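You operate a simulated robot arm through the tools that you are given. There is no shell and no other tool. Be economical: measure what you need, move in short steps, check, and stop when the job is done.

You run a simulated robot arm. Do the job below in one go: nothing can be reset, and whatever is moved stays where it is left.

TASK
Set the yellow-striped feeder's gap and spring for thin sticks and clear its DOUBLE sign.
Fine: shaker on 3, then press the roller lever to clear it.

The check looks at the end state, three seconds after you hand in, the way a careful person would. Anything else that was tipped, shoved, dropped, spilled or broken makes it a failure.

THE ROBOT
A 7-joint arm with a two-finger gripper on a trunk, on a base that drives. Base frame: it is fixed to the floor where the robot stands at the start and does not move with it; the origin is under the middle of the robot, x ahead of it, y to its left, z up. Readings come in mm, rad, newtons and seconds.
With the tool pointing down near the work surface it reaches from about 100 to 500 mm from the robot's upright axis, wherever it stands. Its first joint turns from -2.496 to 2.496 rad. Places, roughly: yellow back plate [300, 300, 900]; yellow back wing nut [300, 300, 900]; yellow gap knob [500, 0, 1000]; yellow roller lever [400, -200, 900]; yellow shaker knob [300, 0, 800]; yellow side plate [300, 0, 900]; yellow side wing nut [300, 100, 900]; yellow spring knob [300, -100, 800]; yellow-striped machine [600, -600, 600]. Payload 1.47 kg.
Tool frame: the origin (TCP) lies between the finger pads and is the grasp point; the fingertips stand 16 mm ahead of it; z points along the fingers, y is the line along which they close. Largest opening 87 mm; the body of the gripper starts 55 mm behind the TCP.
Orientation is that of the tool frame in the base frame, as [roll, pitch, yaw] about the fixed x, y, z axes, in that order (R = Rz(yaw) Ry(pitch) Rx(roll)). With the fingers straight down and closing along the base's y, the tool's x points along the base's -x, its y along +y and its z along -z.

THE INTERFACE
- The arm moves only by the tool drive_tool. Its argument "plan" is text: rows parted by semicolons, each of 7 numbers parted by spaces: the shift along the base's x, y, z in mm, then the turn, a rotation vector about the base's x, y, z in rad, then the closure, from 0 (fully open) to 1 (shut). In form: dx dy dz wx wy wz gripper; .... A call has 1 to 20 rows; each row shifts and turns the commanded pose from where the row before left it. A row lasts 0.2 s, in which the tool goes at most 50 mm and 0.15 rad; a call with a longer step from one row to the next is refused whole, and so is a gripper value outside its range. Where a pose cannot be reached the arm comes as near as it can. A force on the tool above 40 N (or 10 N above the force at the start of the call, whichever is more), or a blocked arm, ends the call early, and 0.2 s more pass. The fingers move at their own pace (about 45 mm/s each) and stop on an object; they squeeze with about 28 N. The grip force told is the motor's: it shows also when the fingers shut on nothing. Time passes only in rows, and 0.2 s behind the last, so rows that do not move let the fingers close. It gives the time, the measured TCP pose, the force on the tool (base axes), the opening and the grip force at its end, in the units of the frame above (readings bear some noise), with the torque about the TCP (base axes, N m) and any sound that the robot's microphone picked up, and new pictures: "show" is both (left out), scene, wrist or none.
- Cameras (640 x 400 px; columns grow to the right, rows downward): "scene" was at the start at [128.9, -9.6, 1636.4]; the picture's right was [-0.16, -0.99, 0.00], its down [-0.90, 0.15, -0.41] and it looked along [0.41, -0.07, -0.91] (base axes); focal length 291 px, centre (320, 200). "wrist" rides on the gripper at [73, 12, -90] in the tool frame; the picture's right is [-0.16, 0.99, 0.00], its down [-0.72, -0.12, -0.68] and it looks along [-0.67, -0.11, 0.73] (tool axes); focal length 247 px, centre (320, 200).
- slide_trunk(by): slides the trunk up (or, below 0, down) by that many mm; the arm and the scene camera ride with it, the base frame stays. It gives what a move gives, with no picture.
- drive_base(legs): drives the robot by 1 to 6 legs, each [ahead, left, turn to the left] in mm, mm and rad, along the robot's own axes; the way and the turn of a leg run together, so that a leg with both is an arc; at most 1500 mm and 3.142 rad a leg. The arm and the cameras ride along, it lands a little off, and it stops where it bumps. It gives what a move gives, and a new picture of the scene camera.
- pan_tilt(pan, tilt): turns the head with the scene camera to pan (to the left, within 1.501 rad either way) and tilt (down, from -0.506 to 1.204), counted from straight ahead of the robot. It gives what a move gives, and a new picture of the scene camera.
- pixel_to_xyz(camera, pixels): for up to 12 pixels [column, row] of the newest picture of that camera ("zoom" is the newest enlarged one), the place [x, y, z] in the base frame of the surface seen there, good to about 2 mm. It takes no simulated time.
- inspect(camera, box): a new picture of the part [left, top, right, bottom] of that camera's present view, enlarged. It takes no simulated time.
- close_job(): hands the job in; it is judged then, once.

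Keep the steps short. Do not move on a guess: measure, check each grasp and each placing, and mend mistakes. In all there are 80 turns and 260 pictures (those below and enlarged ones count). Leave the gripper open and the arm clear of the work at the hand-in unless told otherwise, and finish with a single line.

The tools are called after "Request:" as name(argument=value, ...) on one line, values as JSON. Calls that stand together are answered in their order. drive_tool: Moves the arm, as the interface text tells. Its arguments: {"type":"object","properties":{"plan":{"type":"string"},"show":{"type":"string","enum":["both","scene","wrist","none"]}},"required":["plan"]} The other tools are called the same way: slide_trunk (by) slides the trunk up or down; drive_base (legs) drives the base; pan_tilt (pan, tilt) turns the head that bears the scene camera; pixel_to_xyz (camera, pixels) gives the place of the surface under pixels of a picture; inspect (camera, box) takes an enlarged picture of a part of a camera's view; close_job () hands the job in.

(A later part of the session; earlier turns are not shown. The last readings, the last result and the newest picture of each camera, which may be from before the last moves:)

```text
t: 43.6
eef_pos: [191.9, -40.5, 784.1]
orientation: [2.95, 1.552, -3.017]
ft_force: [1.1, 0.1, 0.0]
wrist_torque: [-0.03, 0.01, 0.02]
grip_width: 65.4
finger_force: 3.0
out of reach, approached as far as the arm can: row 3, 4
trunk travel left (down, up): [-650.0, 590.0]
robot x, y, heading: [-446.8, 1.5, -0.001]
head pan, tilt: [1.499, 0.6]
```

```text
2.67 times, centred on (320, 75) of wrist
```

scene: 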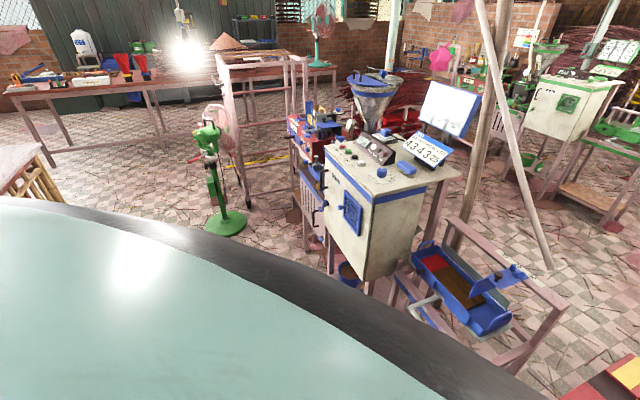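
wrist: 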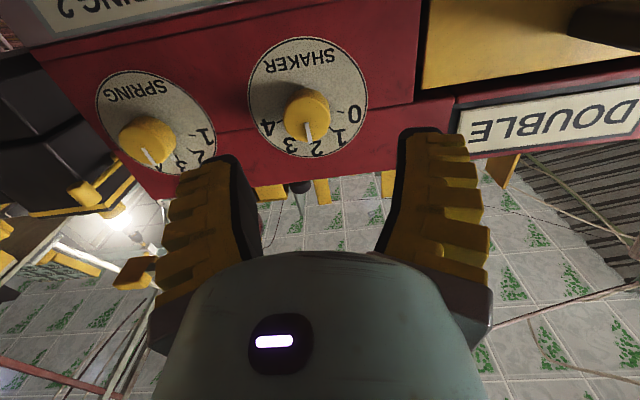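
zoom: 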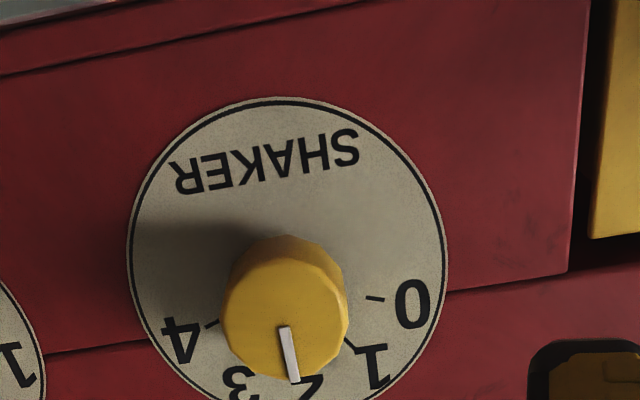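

The arm is at full stretch. I'll retract 90 mm and drive the base 110 mm ahead.

Request:
drive_tool(plan="-45 0 0 0 0 0 0.3;-45 0 0 0 0 0 0.3", show="none")

Request:
drive_base(legs=[[110, 0, 0]])

Request:
inspect(camera="wrist", box=[0, 0, 640, 400])

```text
t: 44.4
eef_pos: [95.1, 77.0, 785.0]
orientation: [3.068, 1.553, -2.524]
ft_force: [-0.5, 0.4, -0.6]
wrist_torque: [0.02, 0.01, -0.05]
grip_width: 65.5
finger_force: 3.5
trunk travel left (down, up): [-650.0, 590.0]
robot x, y, heading: [-446.8, 0.1, 0.003]
head pan, tilt: [1.499, 0.6]
stopped in row 2: the arm was blocked; the commanded pose is now the measured one
```

```text
t: 45.6
eef_pos: [204.2, 75.1, 784.2]
orientation: [3.141, 1.553, -2.451]
ft_force: [0.1, 0.2, -0.2]
wrist_torque: [0.0, 0.01, -0.01]
grip_width: 65.4
finger_force: 3.5
trunk travel left (down, up): [-650.0, 590.0]
robot x, y, heading: [-341.2, -0.4, 0.004]
head pan, tilt: [1.499, 0.6]
```

scene: 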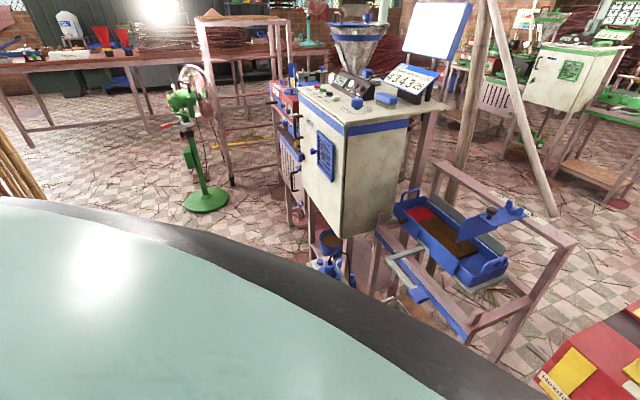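

```text
1.00 times, centred on (320, 200) of wrist (not enlarged: the box is as wide or as high as the picture)
```

zoom: 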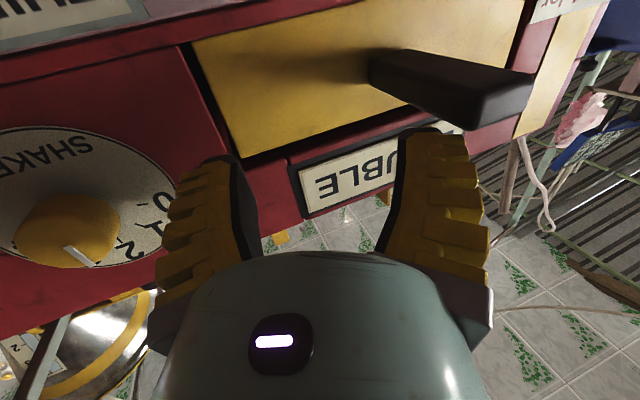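

The arm swung left after being blocked, and the tool is now in front of the DOUBLE sign without touching it. I'll bring it back to the shaker knob's axis, with yaw −0.376, staying clear of the face.

Request:
drive_tool(plan="-10 -20 0 0 0 -0.09 0.3;0 -23 0 0 0 -0.09 0.3;0 -23 0 0 0 -0.1 0.3;0 -23 0 0 0 -0.096 0.3;0 -23 -1 0 0 0 0.3", show="wrist")

Request:
inspect(camera="wrist", box=[200, 0, 440, 150])

```text
t: 46.8
eef_pos: [193.4, -35.1, 782.1]
orientation: [3.07, 1.552, -2.898]
ft_force: [0.1, 0.6, 0.2]
wrist_torque: [0.01, -0.01, -0.02]
grip_width: 65.5
finger_force: 3.3
trunk travel left (down, up): [-650.0, 590.0]
robot x, y, heading: [-338.7, 0.3, 0.002]
head pan, tilt: [1.499, 0.6]
```

wrist: 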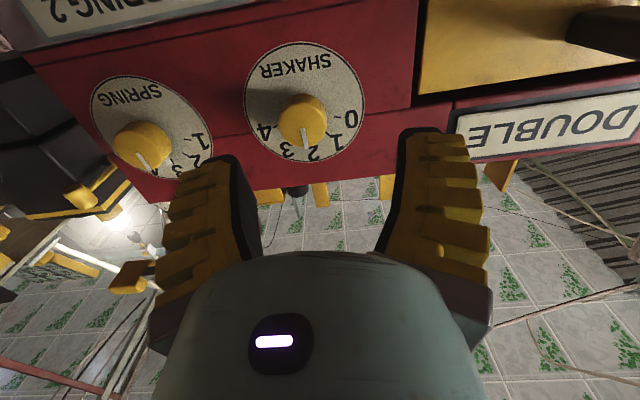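

```text
2.67 times, centred on (320, 75) of wrist
```

zoom: 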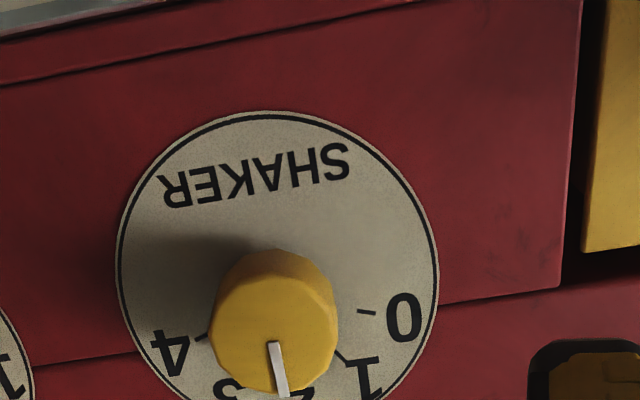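

I'm back in place. I'll measure the knob's cap edges and face for centring.

Request:
pixel_to_xyz(camera="zoom", pixels=[[217, 335], [328, 330], [270, 285], [272, 325], [280, 388], [123, 260], [433, 260], [277, 117], [275, 345]])

```text
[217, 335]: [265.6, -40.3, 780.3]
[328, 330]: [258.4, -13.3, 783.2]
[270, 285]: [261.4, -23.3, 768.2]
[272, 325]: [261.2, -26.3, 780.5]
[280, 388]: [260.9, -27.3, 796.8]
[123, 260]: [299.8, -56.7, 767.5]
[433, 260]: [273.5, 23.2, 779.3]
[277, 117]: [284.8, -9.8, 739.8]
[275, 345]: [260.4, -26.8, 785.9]
```

The knob is about 30 mm across and its axis passes through (262,-26.6,782). I'll slide in along the axis and close on it.

Request:
drive_tool(plan="22 1 0 0 0 0 0.3;21.6 0.5 0 0 0 0 0.3;16 5 0 0 0 0 0.3;14.4 4.9 0 0 0 0 0.3;0 0 0 0 0 0 0.3", show="wrist")

```text
t: 48.0
eef_pos: [268.1, -24.1, 782.5]
orientation: [3.119, 1.552, -2.847]
ft_force: [0.9, 0.1, 0.7]
wrist_torque: [0.01, -0.02, 0.0]
grip_width: 65.4
finger_force: 2.9
trunk travel left (down, up): [-650.0, 590.0]
robot x, y, heading: [-342.5, 0.4, 0.002]
head pan, tilt: [1.499, 0.6]
```

wrist: 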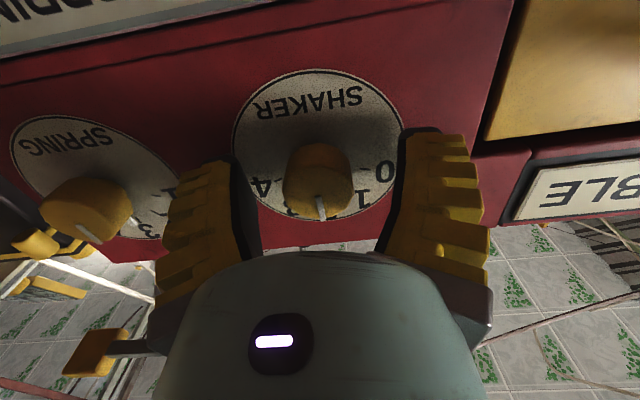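

The knob sits between the fingers with no contact force. I'll close on it.

Request:
drive_tool(plan="0 0 0 0 0 0 0.7;0 0 0 0 0 0 1;0 0 0 0 0 0 1;0 0 0 0 0 0 1", show="wrist")

```text
t: 49.0
eef_pos: [267.3, -25.0, 783.7]
orientation: [-3.109, 1.555, -2.796]
ft_force: [-3.4, -2.8, 4.6]
wrist_torque: [0.18, -0.51, 0.02]
grip_width: 26.2
finger_force: 30.1
trunk travel left (down, up): [-650.0, 590.0]
robot x, y, heading: [-341.7, 1.8, 0.003]
head pan, tilt: [1.499, 0.6]
```

wrist: 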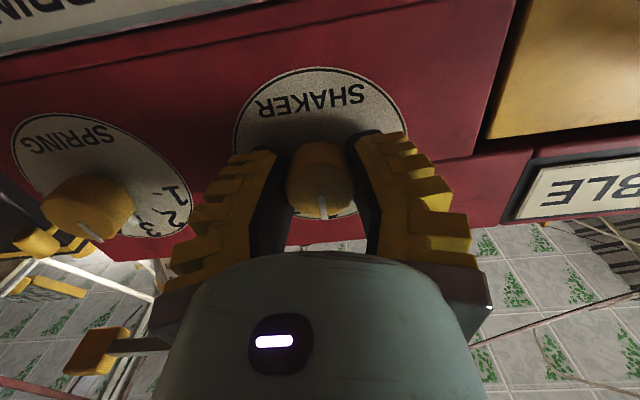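

The grip is good at 26 mm. I'll turn clockwise about the knob's axis by 0.48 rad and look.

Request:
drive_tool(plan="0 0 0 0.114 0.037 0 1;0 0 0 0.114 0.037 0 1;0 0 0 0.114 0.037 0 1;0 0 0 0.114 0.037 0 1;0 0 0 0 0 0 1", show="wrist")

Request:
inspect(camera="wrist", box=[220, 50, 420, 250])

```text
t: 50.2
eef_pos: [267.5, -26.2, 784.3]
orientation: [1.601, 1.091, 1.919]
ft_force: [-12.5, -3.3, 20.4]
wrist_torque: [0.14, -0.28, -0.17]
grip_width: 25.6
finger_force: 29.8
trunk travel left (down, up): [-650.0, 590.0]
robot x, y, heading: [-339.7, 1.9, 0.002]
head pan, tilt: [1.499, 0.6]
```

wrist: 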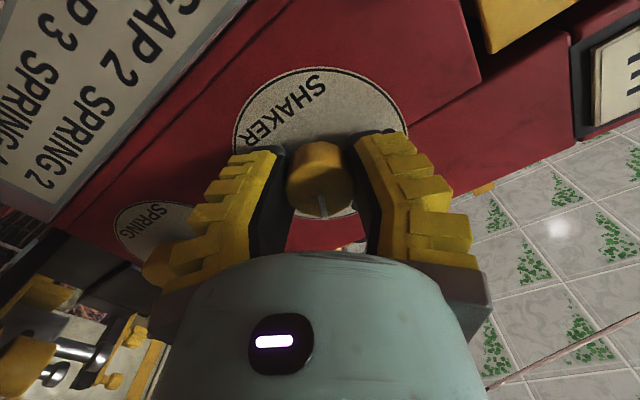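

```text
2.00 times, centred on (320, 150) of wrist
```

zoom: 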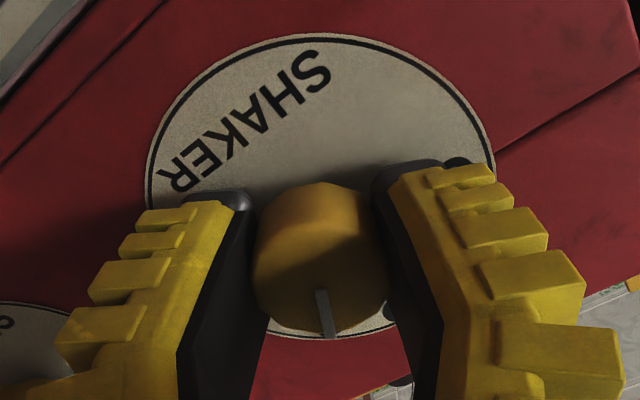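

The knob turns with the gripper. I'll add 0.1 rad (33° in all), then open, back off along the axis and check.

Request:
drive_tool(plan="0 0 0 0.095 0.031 0 1;0 0 0 0 0 0 1;0 0 0 0 0 0 0.4;0 0 0 0 0 0 0.3;-20 -6.5 0 0 0 0 0.3;-25 -8 0 0 0 0 0.3;-25 -8 0 0 0 0 0.3", show="wrist")

Request:
inspect(camera="wrist", box=[200, 0, 440, 150])

```text
t: 51.8
eef_pos: [198.2, -47.5, 782.2]
orientation: [1.597, 0.993, 1.917]
ft_force: [-0.5, -0.1, -0.5]
wrist_torque: [0.0, -0.04, -0.02]
grip_width: 65.3
finger_force: 3.5
trunk travel left (down, up): [-650.0, 590.0]
robot x, y, heading: [-338.8, -3.5, 0.006]
head pan, tilt: [1.499, 0.6]
```

wrist: 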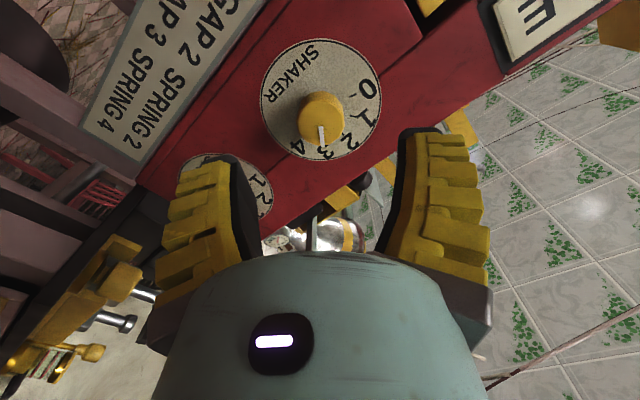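

```text
2.67 times, centred on (320, 75) of wrist
```

zoom: 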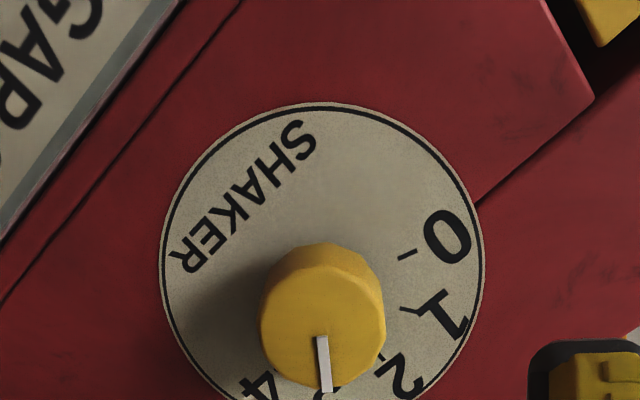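

The pointer looks at 3. I'll enlarge it to confirm.

Request:
inspect(camera="wrist", box=[260, 80, 400, 170])

Request:
pixel_to_xyz(camera="zoom", pixels=[[275, 200], [282, 232], [290, 290], [185, 320], [280, 345], [385, 310], [440, 235], [440, 130]])

```text
4.44 times, centred on (330, 125) of wrist
```

zoom: 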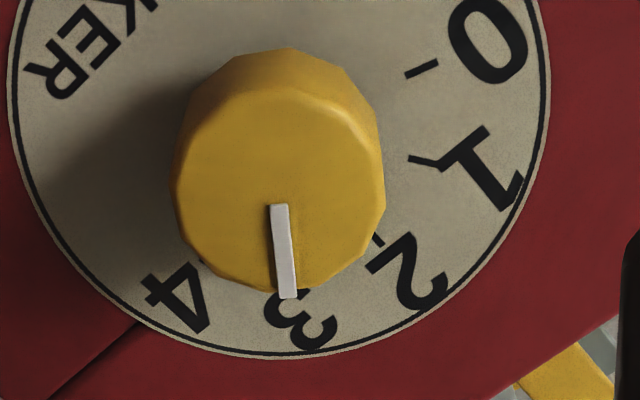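

```text
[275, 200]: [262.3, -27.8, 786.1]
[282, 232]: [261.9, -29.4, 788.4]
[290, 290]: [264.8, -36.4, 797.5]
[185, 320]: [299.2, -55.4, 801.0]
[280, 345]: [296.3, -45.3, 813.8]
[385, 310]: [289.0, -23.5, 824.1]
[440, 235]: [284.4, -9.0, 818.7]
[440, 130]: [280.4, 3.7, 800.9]
```

I'll measure the ticks to compare angles.

Request:
pixel_to_xyz(camera="zoom", pixels=[[420, 68], [420, 158], [377, 240], [201, 262], [490, 40], [485, 170], [410, 275], [305, 320], [178, 298], [530, 90], [12, 90], [280, 356]])

```text
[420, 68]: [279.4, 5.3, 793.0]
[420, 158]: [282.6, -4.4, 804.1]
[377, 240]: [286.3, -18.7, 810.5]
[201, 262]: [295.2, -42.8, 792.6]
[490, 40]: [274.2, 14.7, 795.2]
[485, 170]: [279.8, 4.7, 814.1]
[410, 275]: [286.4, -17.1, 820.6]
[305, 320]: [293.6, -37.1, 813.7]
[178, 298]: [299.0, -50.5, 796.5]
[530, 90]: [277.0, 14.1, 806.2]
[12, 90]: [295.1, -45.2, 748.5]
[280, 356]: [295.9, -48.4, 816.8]
```

The ticks are 35° apart and the pointer sits at +35°, so the shaker is on 3. Next I'll shift along the face to the spring knob. The present roll suits a −35° turn.

Request:
drive_tool(plan="12 -38 0 0 0 0 0.3;12 -38 0 0 0 0 0.3;13 -38 0 0 0 0 0.3;0 0 0 0 0 0 0.3", show="wrist")

Request:
inspect(camera="wrist", box=[240, 60, 400, 160])

```text
t: 52.8
eef_pos: [230.0, -143.9, 802.1]
orientation: [1.599, 0.991, 1.918]
ft_force: [0.7, -1.5, 0.3]
wrist_torque: [-0.02, 0.01, 0.02]
grip_width: 65.5
finger_force: 3.4
out of reach, approached as far as the arm can: row 2, 3
trunk travel left (down, up): [-650.0, 590.0]
robot x, y, heading: [-340.8, -2.6, 0.001]
head pan, tilt: [1.499, 0.6]
```

wrist: 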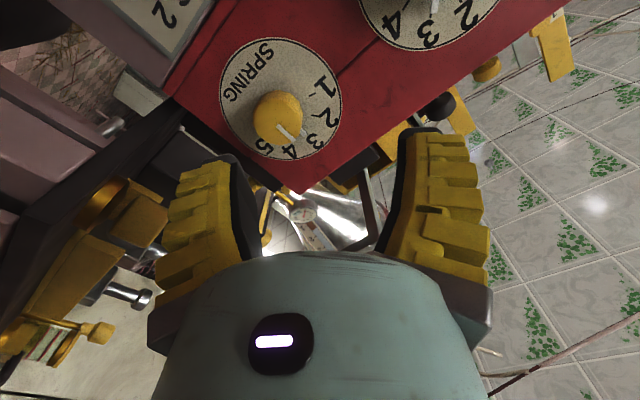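

```text
4.00 times, centred on (320, 110) of wrist
```

zoom: 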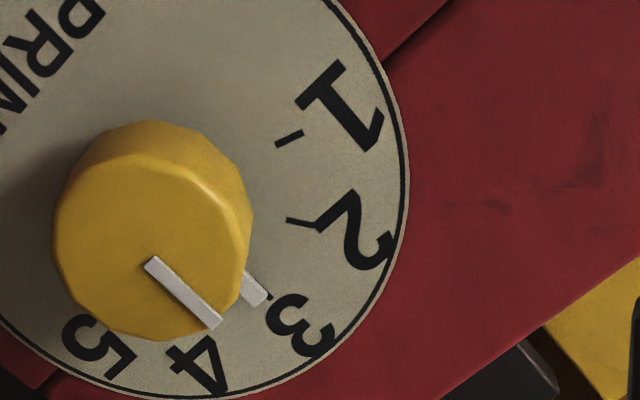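

Too far to that side. I'll return to the shaker spot and carry the arm by shifting the base by (+37,−114) instead.

Request:
drive_tool(plan="-12 38 0 0 0 0 0.3;-12 38 0 0 0 0 0.3;-13 38 0 0 0 0 0.3;0 0 0 0 0 0 0.3", show="none")

```text
t: 53.8
eef_pos: [192.9, -29.7, 801.6]
orientation: [1.596, 0.992, 1.918]
ft_force: [-1.3, 0.5, -1.0]
wrist_torque: [0.01, -0.02, -0.01]
grip_width: 65.2
finger_force: 2.6
trunk travel left (down, up): [-650.0, 590.0]
robot x, y, heading: [-337.9, -0.7, 0.0]
head pan, tilt: [1.499, 0.6]
```

Request:
drive_tool(plan="0 -9 -10 0 0 0 0.3;0 -9 -10 0 0 0 0.3", show="none")

Request:
drive_base(legs=[[37, -114, 0]])

Request:
inspect(camera="wrist", box=[220, 30, 420, 155])

```text
t: 54.4
eef_pos: [193.9, -46.0, 781.2]
orientation: [1.598, 0.99, 1.919]
ft_force: [1.0, -0.2, -0.4]
wrist_torque: [-0.01, -0.02, -0.01]
grip_width: 65.4
finger_force: 3.6
trunk travel left (down, up): [-650.0, 590.0]
robot x, y, heading: [-340.4, 0.9, 0.003]
head pan, tilt: [1.499, 0.6]
```

```text
t: 55.7
eef_pos: [230.2, -161.6, 781.4]
orientation: [1.596, 0.991, 1.918]
ft_force: [0.5, 0.3, 0.1]
wrist_torque: [0.04, 0.02, 0.02]
grip_width: 65.7
finger_force: 3.3
trunk travel left (down, up): [-650.0, 590.0]
robot x, y, heading: [-305.2, -114.4, -0.0]
head pan, tilt: [1.499, 0.6]
```

scene: 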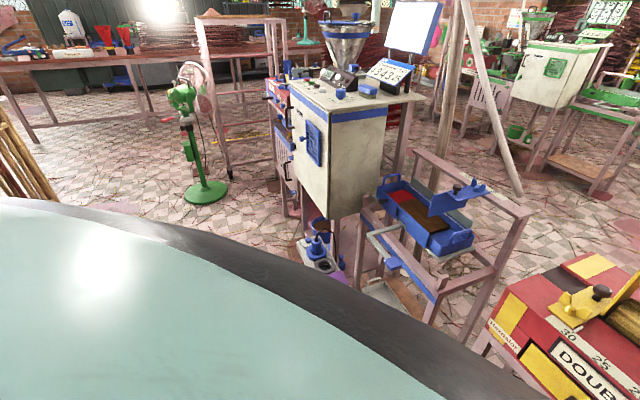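

```text
3.20 times, centred on (320, 92) of wrist
```

zoom: 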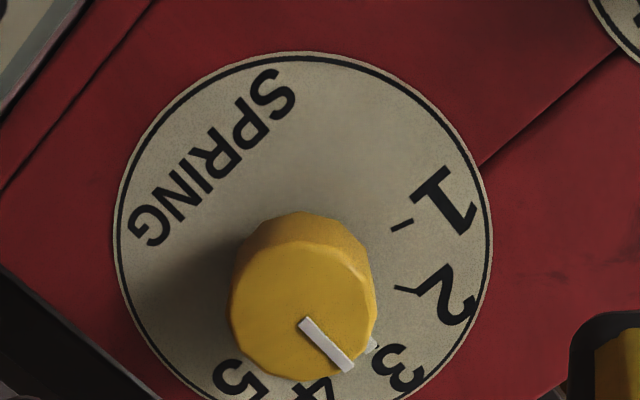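

I'm now in front of the spring knob. I'll measure its cap and ticks.

Request:
pixel_to_xyz(camera="zoom", pixels=[[235, 310], [368, 310], [303, 310], [310, 325], [345, 362], [400, 223], [405, 290], [376, 342], [300, 372], [118, 220], [488, 230]])

```text
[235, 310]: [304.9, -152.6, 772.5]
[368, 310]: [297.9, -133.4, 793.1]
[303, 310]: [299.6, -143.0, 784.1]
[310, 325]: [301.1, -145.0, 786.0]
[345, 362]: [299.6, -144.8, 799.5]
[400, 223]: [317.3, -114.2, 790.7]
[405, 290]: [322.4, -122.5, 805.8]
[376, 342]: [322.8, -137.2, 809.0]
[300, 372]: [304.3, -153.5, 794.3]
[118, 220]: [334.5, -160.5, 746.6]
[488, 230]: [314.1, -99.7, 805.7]
```

The spring knob's centre is near (301,-143,783). I'll slide in along the axis.

Request:
drive_tool(plan="20 2 1 0 0 0 0.3;18.5 6 0 0 0 0 0.3;18.5 6 0 0 0 0 0.3;18.5 6.2 0 0 0 0 0.3;0 0 0 0 0 0 0.3", show="wrist")

```text
t: 56.9
eef_pos: [306.1, -140.7, 782.5]
orientation: [1.6, 0.994, 1.921]
ft_force: [0.6, -0.6, 0.5]
wrist_torque: [0.01, 0.0, 0.01]
grip_width: 65.6
finger_force: 2.7
trunk travel left (down, up): [-650.0, 590.0]
robot x, y, heading: [-301.2, -116.7, 0.003]
head pan, tilt: [1.499, 0.6]
```

wrist: 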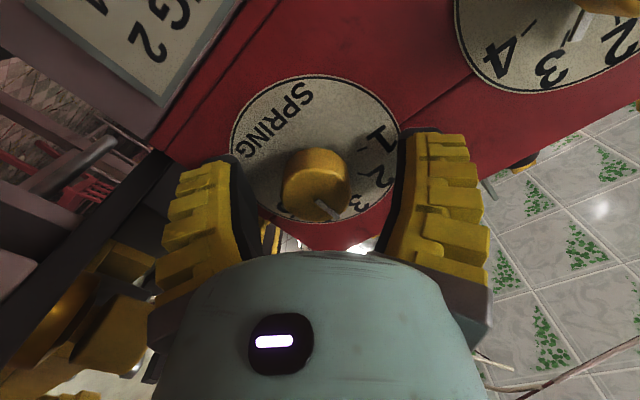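

It's centred, with no contact. I'll close, then turn −0.61 rad (counter-clockwise).

Request:
drive_tool(plan="0 0 0 0 0 0 0.7;0 0 0 0 0 0 1;0 0 0 0 0 0 1;0 0 0 0 0 0 1;0 0 0 -0.116 -0.038 0 1;0 0 0 -0.116 -0.038 0 1;0 0 0 -0.116 -0.038 0 1;0 0 0 -0.116 -0.038 0 1;0 0 0 -0.116 -0.038 0 1;0 0 0 0 0 0 1", show="wrist")

```text
t: 59.1
eef_pos: [306.5, -143.2, 783.0]
orientation: [-2.013, 1.528, -1.7]
ft_force: [-5.2, -12.5, 5.5]
wrist_torque: [0.12, -0.33, -0.1]
grip_width: 24.6
finger_force: 29.6
trunk travel left (down, up): [-650.0, 590.0]
robot x, y, heading: [-307.1, -112.7, 0.0]
head pan, tilt: [1.499, 0.6]
```

wrist: 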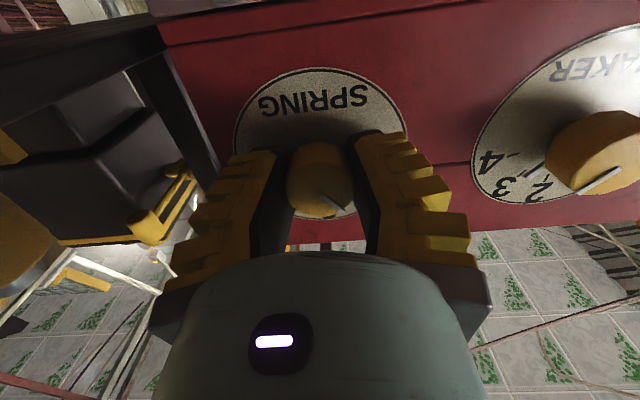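

Turned. I'll release, back off and check both dials.

Request:
drive_tool(plan="0 0 0 0 0 0 0.4;0 0 0 0 0 0 0.3;-20 -6.5 0 0 0 0 0.3;-25 -8 0 0 0 0 0.3;-25 -8 0 0 0 0 0.3;-10 -3 0 0 0 0 0.3", show="wrist")

Request:
inspect(camera="wrist", box=[240, 20, 480, 170])

Request:
pixel_to_xyz(camera="wrist", pixels=[[320, 200], [100, 250]])

```text
t: 60.5
eef_pos: [225.5, -164.8, 782.3]
orientation: [-2.043, 1.536, -1.728]
ft_force: [0.3, 0.5, -0.3]
wrist_torque: [0.0, 0.01, -0.01]
grip_width: 65.3
finger_force: 3.6
trunk travel left (down, up): [-650.0, 590.0]
robot x, y, heading: [-304.5, -118.0, 0.003]
head pan, tilt: [1.499, 0.6]
```

wrist: 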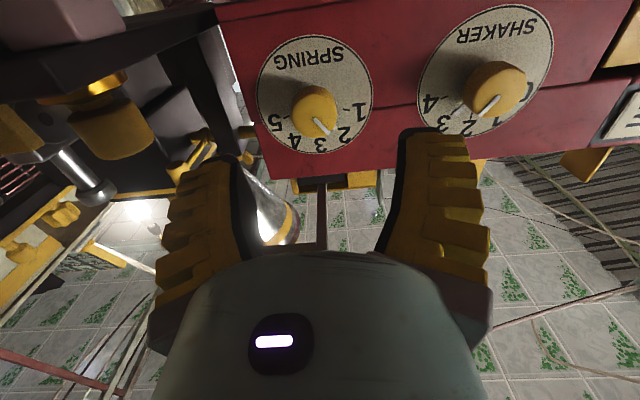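

```text
2.67 times, centred on (360, 95) of wrist
```

zoom: 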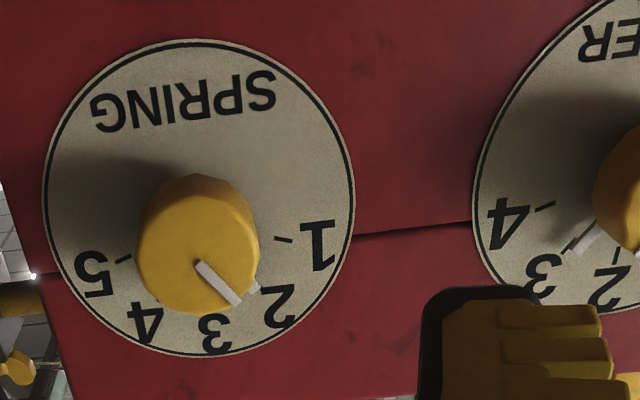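

```text
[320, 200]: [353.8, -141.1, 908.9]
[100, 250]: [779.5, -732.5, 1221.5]
```

I'll enlarge both and check angles.

Request:
inspect(camera="wrist", box=[280, 70, 380, 160])

Request:
pixel_to_xyz(camera="zoom", pixels=[[185, 205], [270, 275], [300, 270], [215, 220], [240, 250], [130, 205], [345, 195], [180, 310], [330, 290], [240, 325]])

Request:
inspect(camera="wrist", box=[410, 50, 530, 140])

```text
4.44 times, centred on (330, 115) of wrist
```

zoom: 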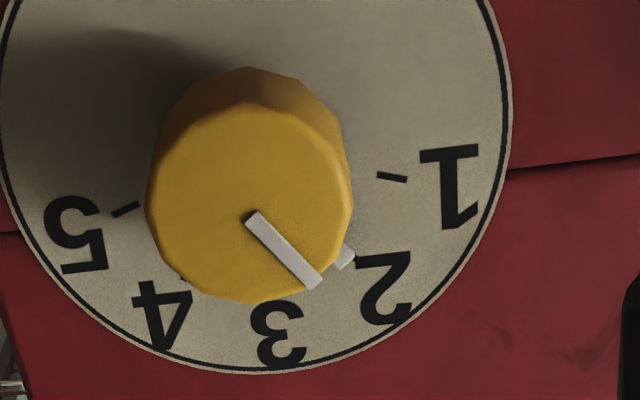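

```text
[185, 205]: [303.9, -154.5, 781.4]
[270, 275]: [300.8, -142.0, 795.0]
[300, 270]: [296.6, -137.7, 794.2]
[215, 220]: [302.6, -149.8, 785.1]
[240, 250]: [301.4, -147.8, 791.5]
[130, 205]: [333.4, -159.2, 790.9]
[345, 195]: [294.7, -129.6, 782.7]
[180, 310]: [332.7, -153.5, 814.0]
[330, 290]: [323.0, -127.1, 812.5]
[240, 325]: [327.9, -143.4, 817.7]
```

```text
4.44 times, centred on (470, 95) of wrist
```

zoom: 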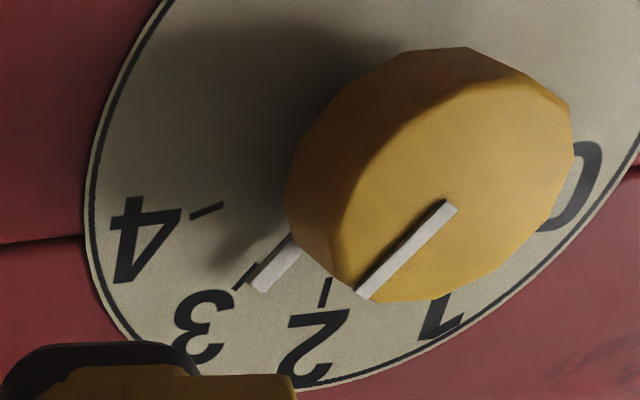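

The shaker's stem mark meets tick 3. I'll measure spring more exactly.

Request:
inspect(camera="wrist", box=[310, 105, 370, 145])

Request:
pixel_to_xyz(camera="wrist", pixels=[[314.5, 118.5], [328, 133], [335, 127.5], [346, 109.5], [286.5, 117.2], [315, 117], [327, 132], [298, 132.5], [338.5, 128.5]])

```text
10.00 times, centred on (340, 125) of wrist
```

zoom: 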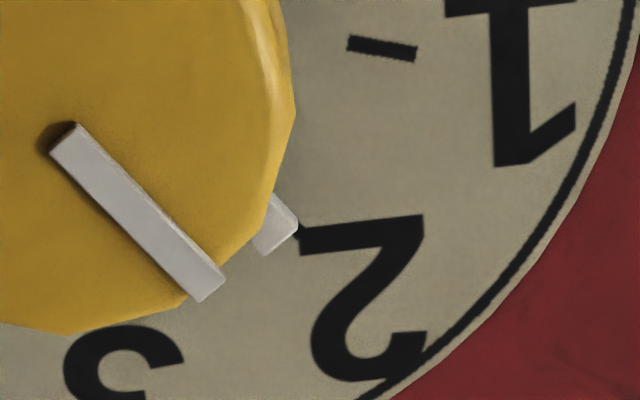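

```text
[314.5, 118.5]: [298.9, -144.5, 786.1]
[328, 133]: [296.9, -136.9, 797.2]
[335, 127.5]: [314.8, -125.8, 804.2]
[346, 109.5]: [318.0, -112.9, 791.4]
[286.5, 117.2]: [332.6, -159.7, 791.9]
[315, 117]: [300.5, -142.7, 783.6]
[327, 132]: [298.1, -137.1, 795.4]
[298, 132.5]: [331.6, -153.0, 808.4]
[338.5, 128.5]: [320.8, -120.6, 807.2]
```

Both spring (2) and shaker (3) are set. Next comes the gap dial at the top. I'll back the base off, raise the trunk, and roll the tool so the camera is above it.

Request:
drive_base(legs=[[-120, 60, 0]])

Request:
slide_trunk(by=250)

Request:
drive_tool(plan="0 0 0 0.133 0.043 0 0;0 0 0 0.133 0.043 0 0;0 0 0 0.133 0.043 0 0;0 0 0 0.133 0.043 0 0;0 0 0 0.133 0.043 0 0;0 0 0 0.133 0.043 0 0;0 0 0 0.133 0.043 0 0;0 0 0 0.133 0.043 0 0;0 0 0 0.133 0.043 0 0;0 0 0 0.133 0.043 0 0;0 0 0 0.133 0.043 0 0", show="wrist")

```text
t: 61.8
eef_pos: [106.8, -106.6, 781.4]
orientation: [-2.072, 1.536, -1.754]
ft_force: [0.5, 0.3, 0.0]
wrist_torque: [0.03, 0.03, -0.03]
grip_width: 65.6
finger_force: 3.1
trunk travel left (down, up): [-650.0, 590.0]
robot x, y, heading: [-420.3, -52.1, 0.004]
head pan, tilt: [1.499, 0.6]
```

scene: 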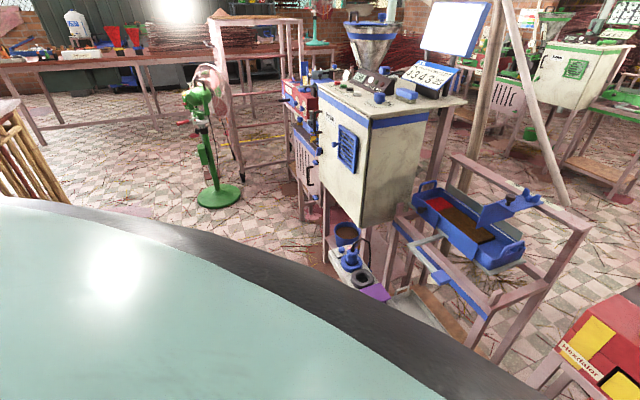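

```text
t: 64.3
eef_pos: [106.2, -105.4, 1032.9]
orientation: [-2.063, 1.537, -1.746]
ft_force: [0.7, 0.0, 0.1]
wrist_torque: [0.02, 0.02, -0.01]
grip_width: 65.6
finger_force: 3.5
trunk travel left (down, up): [-900.0, 340.0]
robot x, y, heading: [-417.5, -56.2, 0.004]
head pan, tilt: [1.499, 0.6]
```

```text
t: 66.7
eef_pos: [107.0, -105.1, 1032.1]
orientation: [1.568, 0.062, 1.901]
ft_force: [0.2, 0.3, -0.1]
wrist_torque: [-0.01, -0.01, -0.02]
grip_width: 87.1
finger_force: 0.1
trunk travel left (down, up): [-900.0, 340.0]
robot x, y, heading: [-424.2, -52.2, 0.001]
head pan, tilt: [1.499, 0.6]
```

wrist: 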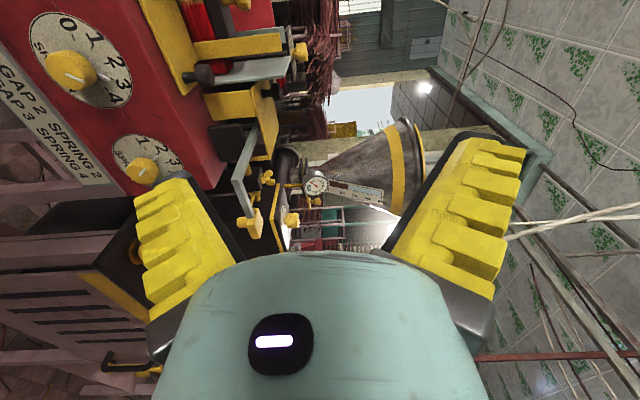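

The roll works, with the camera now on the left side. I'll roll on another 90° so it sits above.

Request:
drive_tool(plan="0 0 0 0.133 0.043 0 0;0 0 0 0.133 0.043 0 0;0 0 0 0.133 0.043 0 0;0 0 0 0.133 0.043 0 0;0 0 0 0.133 0.043 0 0;0 0 0 0.133 0.043 0 0;0 0 0 0.133 0.043 0 0;0 0 0 0.133 0.043 0 0;0 0 0 0.133 0.043 0 0;0 0 0 0.133 0.043 0 0;0 0 0 0.133 0.043 0 0", show="wrist")

```text
t: 69.1
eef_pos: [106.8, -105.3, 1032.3]
orientation: [1.393, -1.474, 2.058]
ft_force: [0.2, 0.8, -0.1]
wrist_torque: [-0.01, -0.03, -0.02]
grip_width: 87.0
finger_force: 0.1
trunk travel left (down, up): [-900.0, 340.0]
robot x, y, heading: [-423.6, -55.9, 0.004]
head pan, tilt: [1.499, 0.6]
```

wrist: 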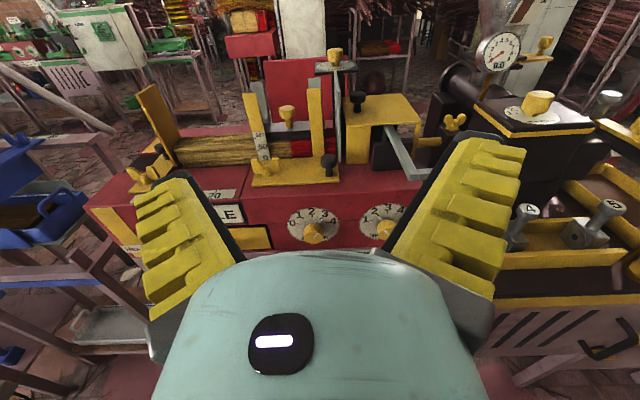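

That's a clear overview. The gap dial lies flat on top of a post at (335,65), so it's worked from above. I'll enlarge that and the roller lever.

Request:
inspect(camera="wrist", box=[220, 30, 480, 190])

Request:
pixel_to_xyz(camera="wrist", pixels=[[335, 52], [336, 68], [352, 66], [320, 70], [400, 150], [425, 178], [385, 110], [358, 100], [330, 160], [288, 112], [390, 128]])

Request:
inspect(camera="wrist", box=[300, 40, 370, 84])

```text
2.46 times, centred on (350, 110) of wrist
```

zoom: 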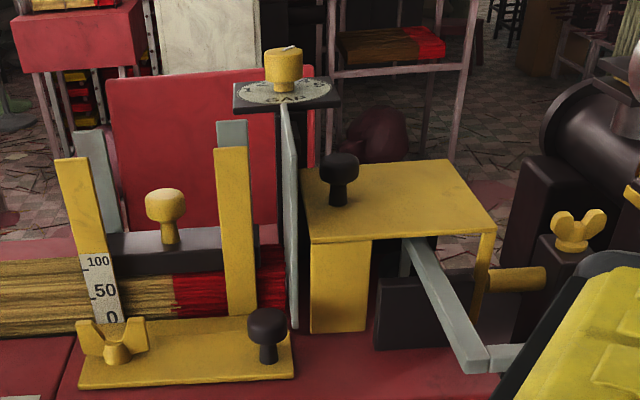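

```text
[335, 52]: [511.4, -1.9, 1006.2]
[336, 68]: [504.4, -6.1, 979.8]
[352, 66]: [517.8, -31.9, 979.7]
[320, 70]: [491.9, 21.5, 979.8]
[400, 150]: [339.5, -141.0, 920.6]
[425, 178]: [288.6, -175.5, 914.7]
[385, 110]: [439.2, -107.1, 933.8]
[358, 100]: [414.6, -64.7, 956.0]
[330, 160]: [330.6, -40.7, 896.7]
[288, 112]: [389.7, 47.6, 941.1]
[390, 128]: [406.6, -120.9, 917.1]
```

```text
9.09 times, centred on (335, 62) of wrist
```

zoom: 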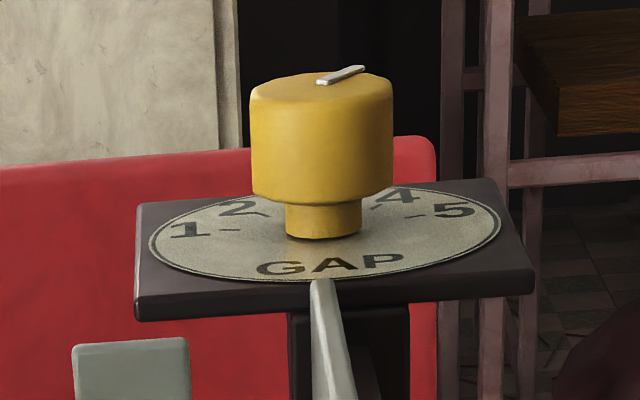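

The gap dial is horizontal, face at z≈980 and knob top at z≈1006, centred near (513,-3). I'll raise the trunk and tilt the tool to point down.

Request:
slide_trunk(by=150)

Request:
drive_tool(plan="0 0 0 -0.0441 0.136 0 0;0 0 0 -0.0441 0.136 0 0;0 0 0 -0.0441 0.136 0 0;0 0 0 -0.0441 0.136 0 0;0 0 0 -0.0441 0.136 0 0;0 0 0 -0.0441 0.136 0 0;0 0 0 -0.0441 0.136 0 0;0 0 0 -0.0441 0.136 0 0;0 0 0 -0.0441 0.136 0 0;0 0 0 -0.0441 0.136 0 0;0 0 0 -0.04 0.12 0 0", show="wrist")

```text
t: 70.9
eef_pos: [105.6, -105.7, 1181.7]
orientation: [1.401, -1.471, 2.049]
ft_force: [-0.4, 0.1, -0.5]
wrist_torque: [-0.01, 0.01, -0.04]
grip_width: 86.8
finger_force: 0.1
trunk travel left (down, up): [-1050.0, 190.0]
robot x, y, heading: [-420.4, -55.3, 0.002]
head pan, tilt: [1.499, 0.6]
```

```text
t: 73.3
eef_pos: [106.7, -105.6, 1181.2]
orientation: [3.134, -0.028, 0.408]
ft_force: [0.7, -0.2, 0.0]
wrist_torque: [0.01, 0.0, 0.01]
grip_width: 87.0
finger_force: 0.0
trunk travel left (down, up): [-1050.0, 190.0]
robot x, y, heading: [-421.4, -55.3, 0.002]
head pan, tilt: [1.499, 0.6]
```

wrist: 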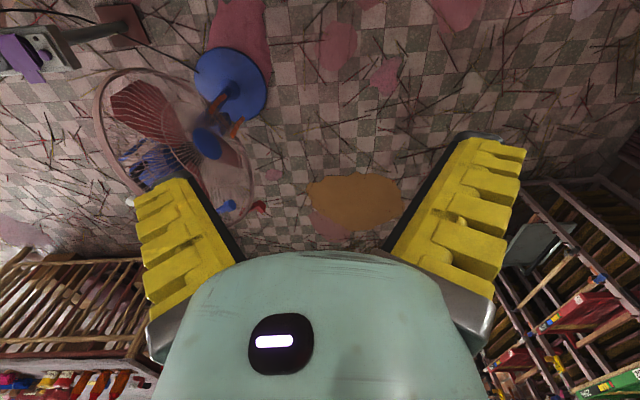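

The camera now looks rearward. I'll use it to check the space behind the robot.

Request:
pixel_to_xyz(camera="wrist", pixels=[[230, 85], [205, 140], [320, 100], [350, 200], [150, 150], [540, 250], [60, 260]])

```text
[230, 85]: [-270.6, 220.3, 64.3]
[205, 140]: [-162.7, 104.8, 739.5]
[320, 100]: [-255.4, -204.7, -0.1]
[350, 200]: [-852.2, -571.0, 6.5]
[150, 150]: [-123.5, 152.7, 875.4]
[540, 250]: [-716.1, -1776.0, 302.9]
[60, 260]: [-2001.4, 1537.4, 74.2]
```

A standing fan is right beside the robot at about (-270,220). I'll look at it carefully, including whether it still stands properly.

Request:
inspect(camera="wrist", box=[0, 0, 360, 260])

Request:
pixel_to_xyz(camera="zoom", pixels=[[175, 240], [440, 290], [220, 125], [360, 250], [230, 290], [380, 180], [410, 120], [470, 130], [345, 130], [390, 220], [150, 40], [40, 100]])

```text
1.54 times, centred on (180, 130) of wrist
```

zoom: 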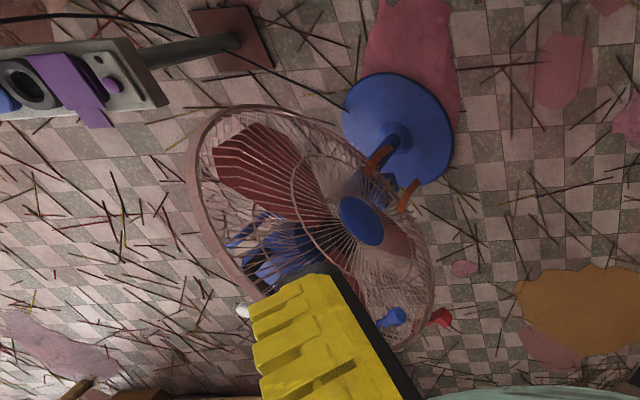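

```text
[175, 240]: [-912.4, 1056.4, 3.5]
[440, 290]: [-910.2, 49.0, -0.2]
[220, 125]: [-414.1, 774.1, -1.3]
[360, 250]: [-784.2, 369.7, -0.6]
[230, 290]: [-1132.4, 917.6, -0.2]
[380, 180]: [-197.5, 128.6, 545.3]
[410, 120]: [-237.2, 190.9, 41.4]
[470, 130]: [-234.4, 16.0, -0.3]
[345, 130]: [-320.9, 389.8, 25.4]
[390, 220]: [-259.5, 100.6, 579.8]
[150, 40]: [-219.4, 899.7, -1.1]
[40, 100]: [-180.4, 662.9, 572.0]
```

The fan stands upright and isn't in the way of a straight forward drive at y≈-55. I'll drive ahead 450 mm with the tool high at z 1181.

Request:
drive_base(legs=[[450, 0, 0]])

Request:
inspect(camera="wrist", box=[0, 0, 640, 400])

```text
t: 76.0
eef_pos: [555.2, -106.1, 1182.0]
orientation: [3.135, -0.031, 0.408]
ft_force: [0.9, -0.2, 0.0]
wrist_torque: [-0.01, -0.01, 0.01]
grip_width: 87.0
finger_force: 0.1
trunk travel left (down, up): [-1050.0, 190.0]
robot x, y, heading: [30.2, -51.7, -0.001]
head pan, tilt: [1.499, 0.6]
```

scene: 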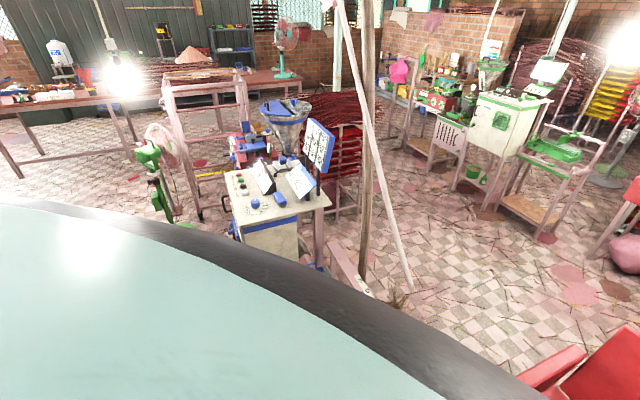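

```text
1.00 times, centred on (320, 200) of wrist (not enlarged: the box is as wide or as high as the picture)
```

zoom: 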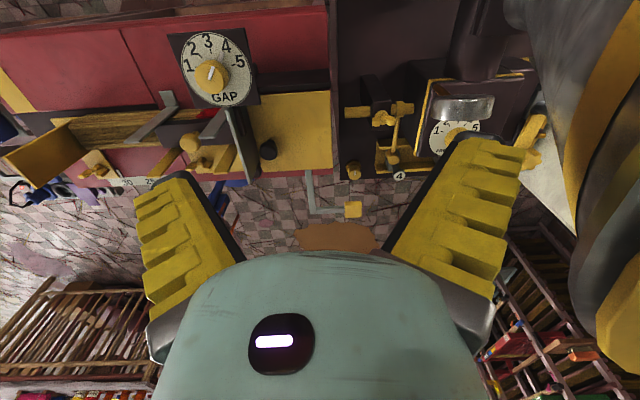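

The gap dial is in view at (212,72). I'll enlarge and measure it.

Request:
inspect(camera="wrist", box=[160, 25, 270, 115])

Request:
pixel_to_xyz(camera="zoom", pixels=[[280, 215], [310, 180], [290, 240], [240, 250], [380, 200], [155, 240], [475, 210], [150, 180], [205, 115], [275, 85], [400, 130], [320, 420]])

```text
4.44 times, centred on (215, 70) of wrist
```

zoom: 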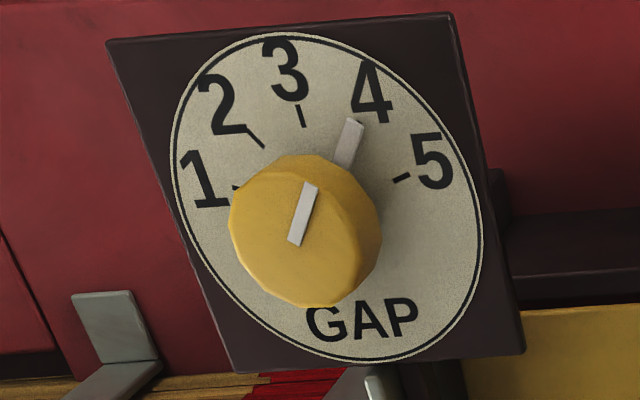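

```text
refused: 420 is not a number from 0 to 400
```

The gap stands at 4, so it needs two ticks counter-clockwise (seen from above). Measuring.

Request:
pixel_to_xyz(camera="zoom", pixels=[[293, 240], [312, 185], [233, 225], [378, 240], [345, 160], [354, 125], [300, 115], [255, 135], [237, 188], [402, 178], [300, 300]])

```text
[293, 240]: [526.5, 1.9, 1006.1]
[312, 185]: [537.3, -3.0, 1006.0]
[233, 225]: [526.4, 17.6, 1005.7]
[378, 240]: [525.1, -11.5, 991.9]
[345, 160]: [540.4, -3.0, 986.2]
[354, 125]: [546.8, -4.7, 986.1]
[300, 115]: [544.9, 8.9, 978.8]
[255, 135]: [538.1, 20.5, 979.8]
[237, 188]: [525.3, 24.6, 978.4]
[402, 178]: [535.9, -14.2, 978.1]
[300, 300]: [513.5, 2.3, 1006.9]
```

Gap: centre (521.5,2.5), pointer at −16° (4), tick 2 at +47°, spacing 32.5°. I'll move above the knob, then look.

Request:
drive_tool(plan="-6 22 -15 0 0 0 0;-7 22 -15 0 0 0 0;-7 22 -20 0 0 0 0;-7 22 -25 0 0 0 0;-6.7 20.6 -25 0 0 0 0.3;0 0 -12 0 0 0 0.3;0 0 0 0 0 0 0.3", show="wrist")

```text
t: 77.6
eef_pos: [521.6, 2.9, 1070.4]
orientation: [3.135, -0.031, 0.41]
ft_force: [0.3, -0.8, -0.2]
wrist_torque: [0.02, 0.0, -0.01]
grip_width: 65.2
finger_force: 3.0
trunk travel left (down, up): [-1050.0, 190.0]
robot x, y, heading: [24.8, -53.9, 0.003]
head pan, tilt: [1.499, 0.6]
```

wrist: 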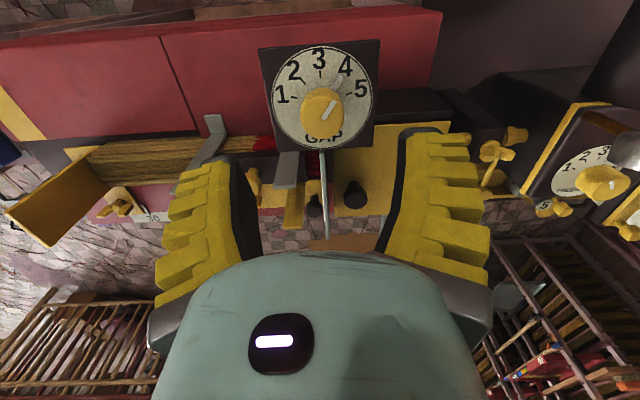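

The knob lies on the gripper's centre line. I'll go down 64 mm and close.

Request:
drive_tool(plan="0 0 -22 0 0 0 0.3;0 0 -22 0 0 0 0.3;0 0 -20 0 0 0 0.3;0 0 0 0 0 0 0.7;0 0 0 0 0 0 1;0 0 0 0 0 0 1;0 0 0 0 0 0 1", show="wrist")

```text
t: 79.2
eef_pos: [523.8, 1.1, 1006.8]
orientation: [3.13, -0.034, 0.411]
ft_force: [3.3, -4.1, 2.4]
wrist_torque: [0.18, -0.37, 0.0]
grip_width: 21.5
finger_force: 30.2
trunk travel left (down, up): [-1050.0, 190.0]
robot x, y, heading: [24.2, -53.6, 0.002]
head pan, tilt: [1.499, 0.6]
```

wrist: 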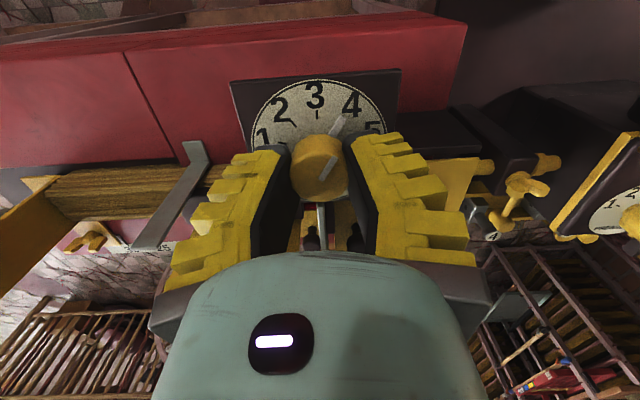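

Gripped. I'll turn counter-clockwise 1.135 rad in small rows.

Request:
drive_tool(plan="0 0 0 0 0 0.126 1;0 0 0 0 0 0.126 1;0 0 0 0 0 0.126 1;0 0 0 0 0 0.126 1;0 0 0 0 0 0.126 1;0 0 0 0 0 0.126 1;0 0 0 0 0 0.126 1;0 0 0 0 0 0.126 1;0 0 0 0 0 0.127 1;0 0 0 0 0 0 1", show="wrist")

```text
t: 81.4
eef_pos: [526.2, 1.8, 1008.2]
orientation: [3.128, -0.029, 1.548]
ft_force: [20.6, -4.6, -7.4]
wrist_torque: [0.08, -0.03, -0.03]
grip_width: 17.9
finger_force: 29.8
trunk travel left (down, up): [-1050.0, 190.0]
robot x, y, heading: [24.1, -50.2, 0.007]
head pan, tilt: [1.499, 0.6]
```

wrist: 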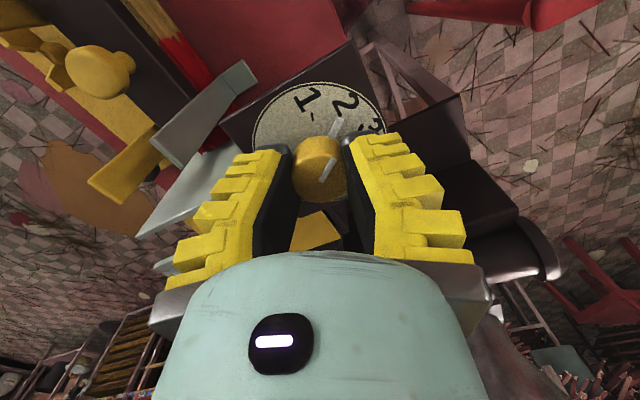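

The pointer now shows near 2. The pads are slipping off-centre, so I'll release, rise and check.

Request:
drive_tool(plan="0 0 0 0 0 0 0.5;0 0 0 0 0 0 0.3;0 0 0 0 0 0 0.3;0 0 25 0 0 0 0.3;0 0 30 0 0 0 0.3;0 0 15 0 0 0 0.3", show="wrist")

Request:
inspect(camera="wrist", box=[250, 40, 410, 150])

Request:
pixel_to_xyz(camera="zoom", pixels=[[320, 200], [300, 120], [400, 150], [250, 150]])

```text
t: 82.8
eef_pos: [522.8, 2.6, 1077.6]
orientation: [3.133, -0.032, 1.545]
ft_force: [-0.1, -0.1, 0.5]
wrist_torque: [0.03, -0.02, 0.02]
grip_width: 65.5
finger_force: 3.5
trunk travel left (down, up): [-1050.0, 190.0]
robot x, y, heading: [27.6, -54.5, 0.002]
head pan, tilt: [1.499, 0.6]
```

wrist: 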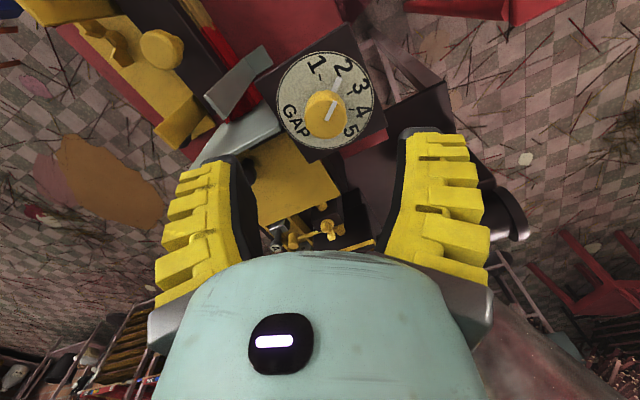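

```text
3.64 times, centred on (330, 95) of wrist
```

zoom: 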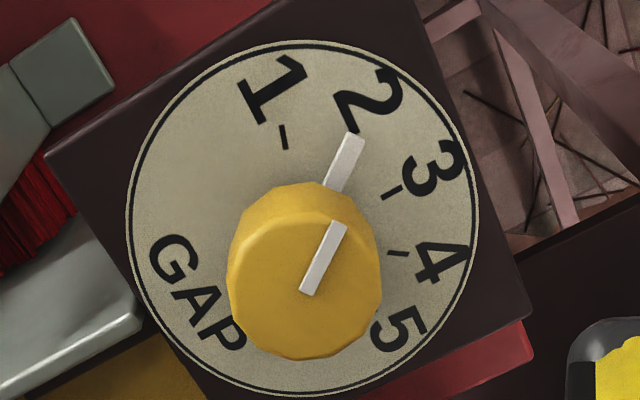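

```text
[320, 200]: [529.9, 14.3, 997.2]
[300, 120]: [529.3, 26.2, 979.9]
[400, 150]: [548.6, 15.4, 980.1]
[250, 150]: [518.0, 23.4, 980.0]
```

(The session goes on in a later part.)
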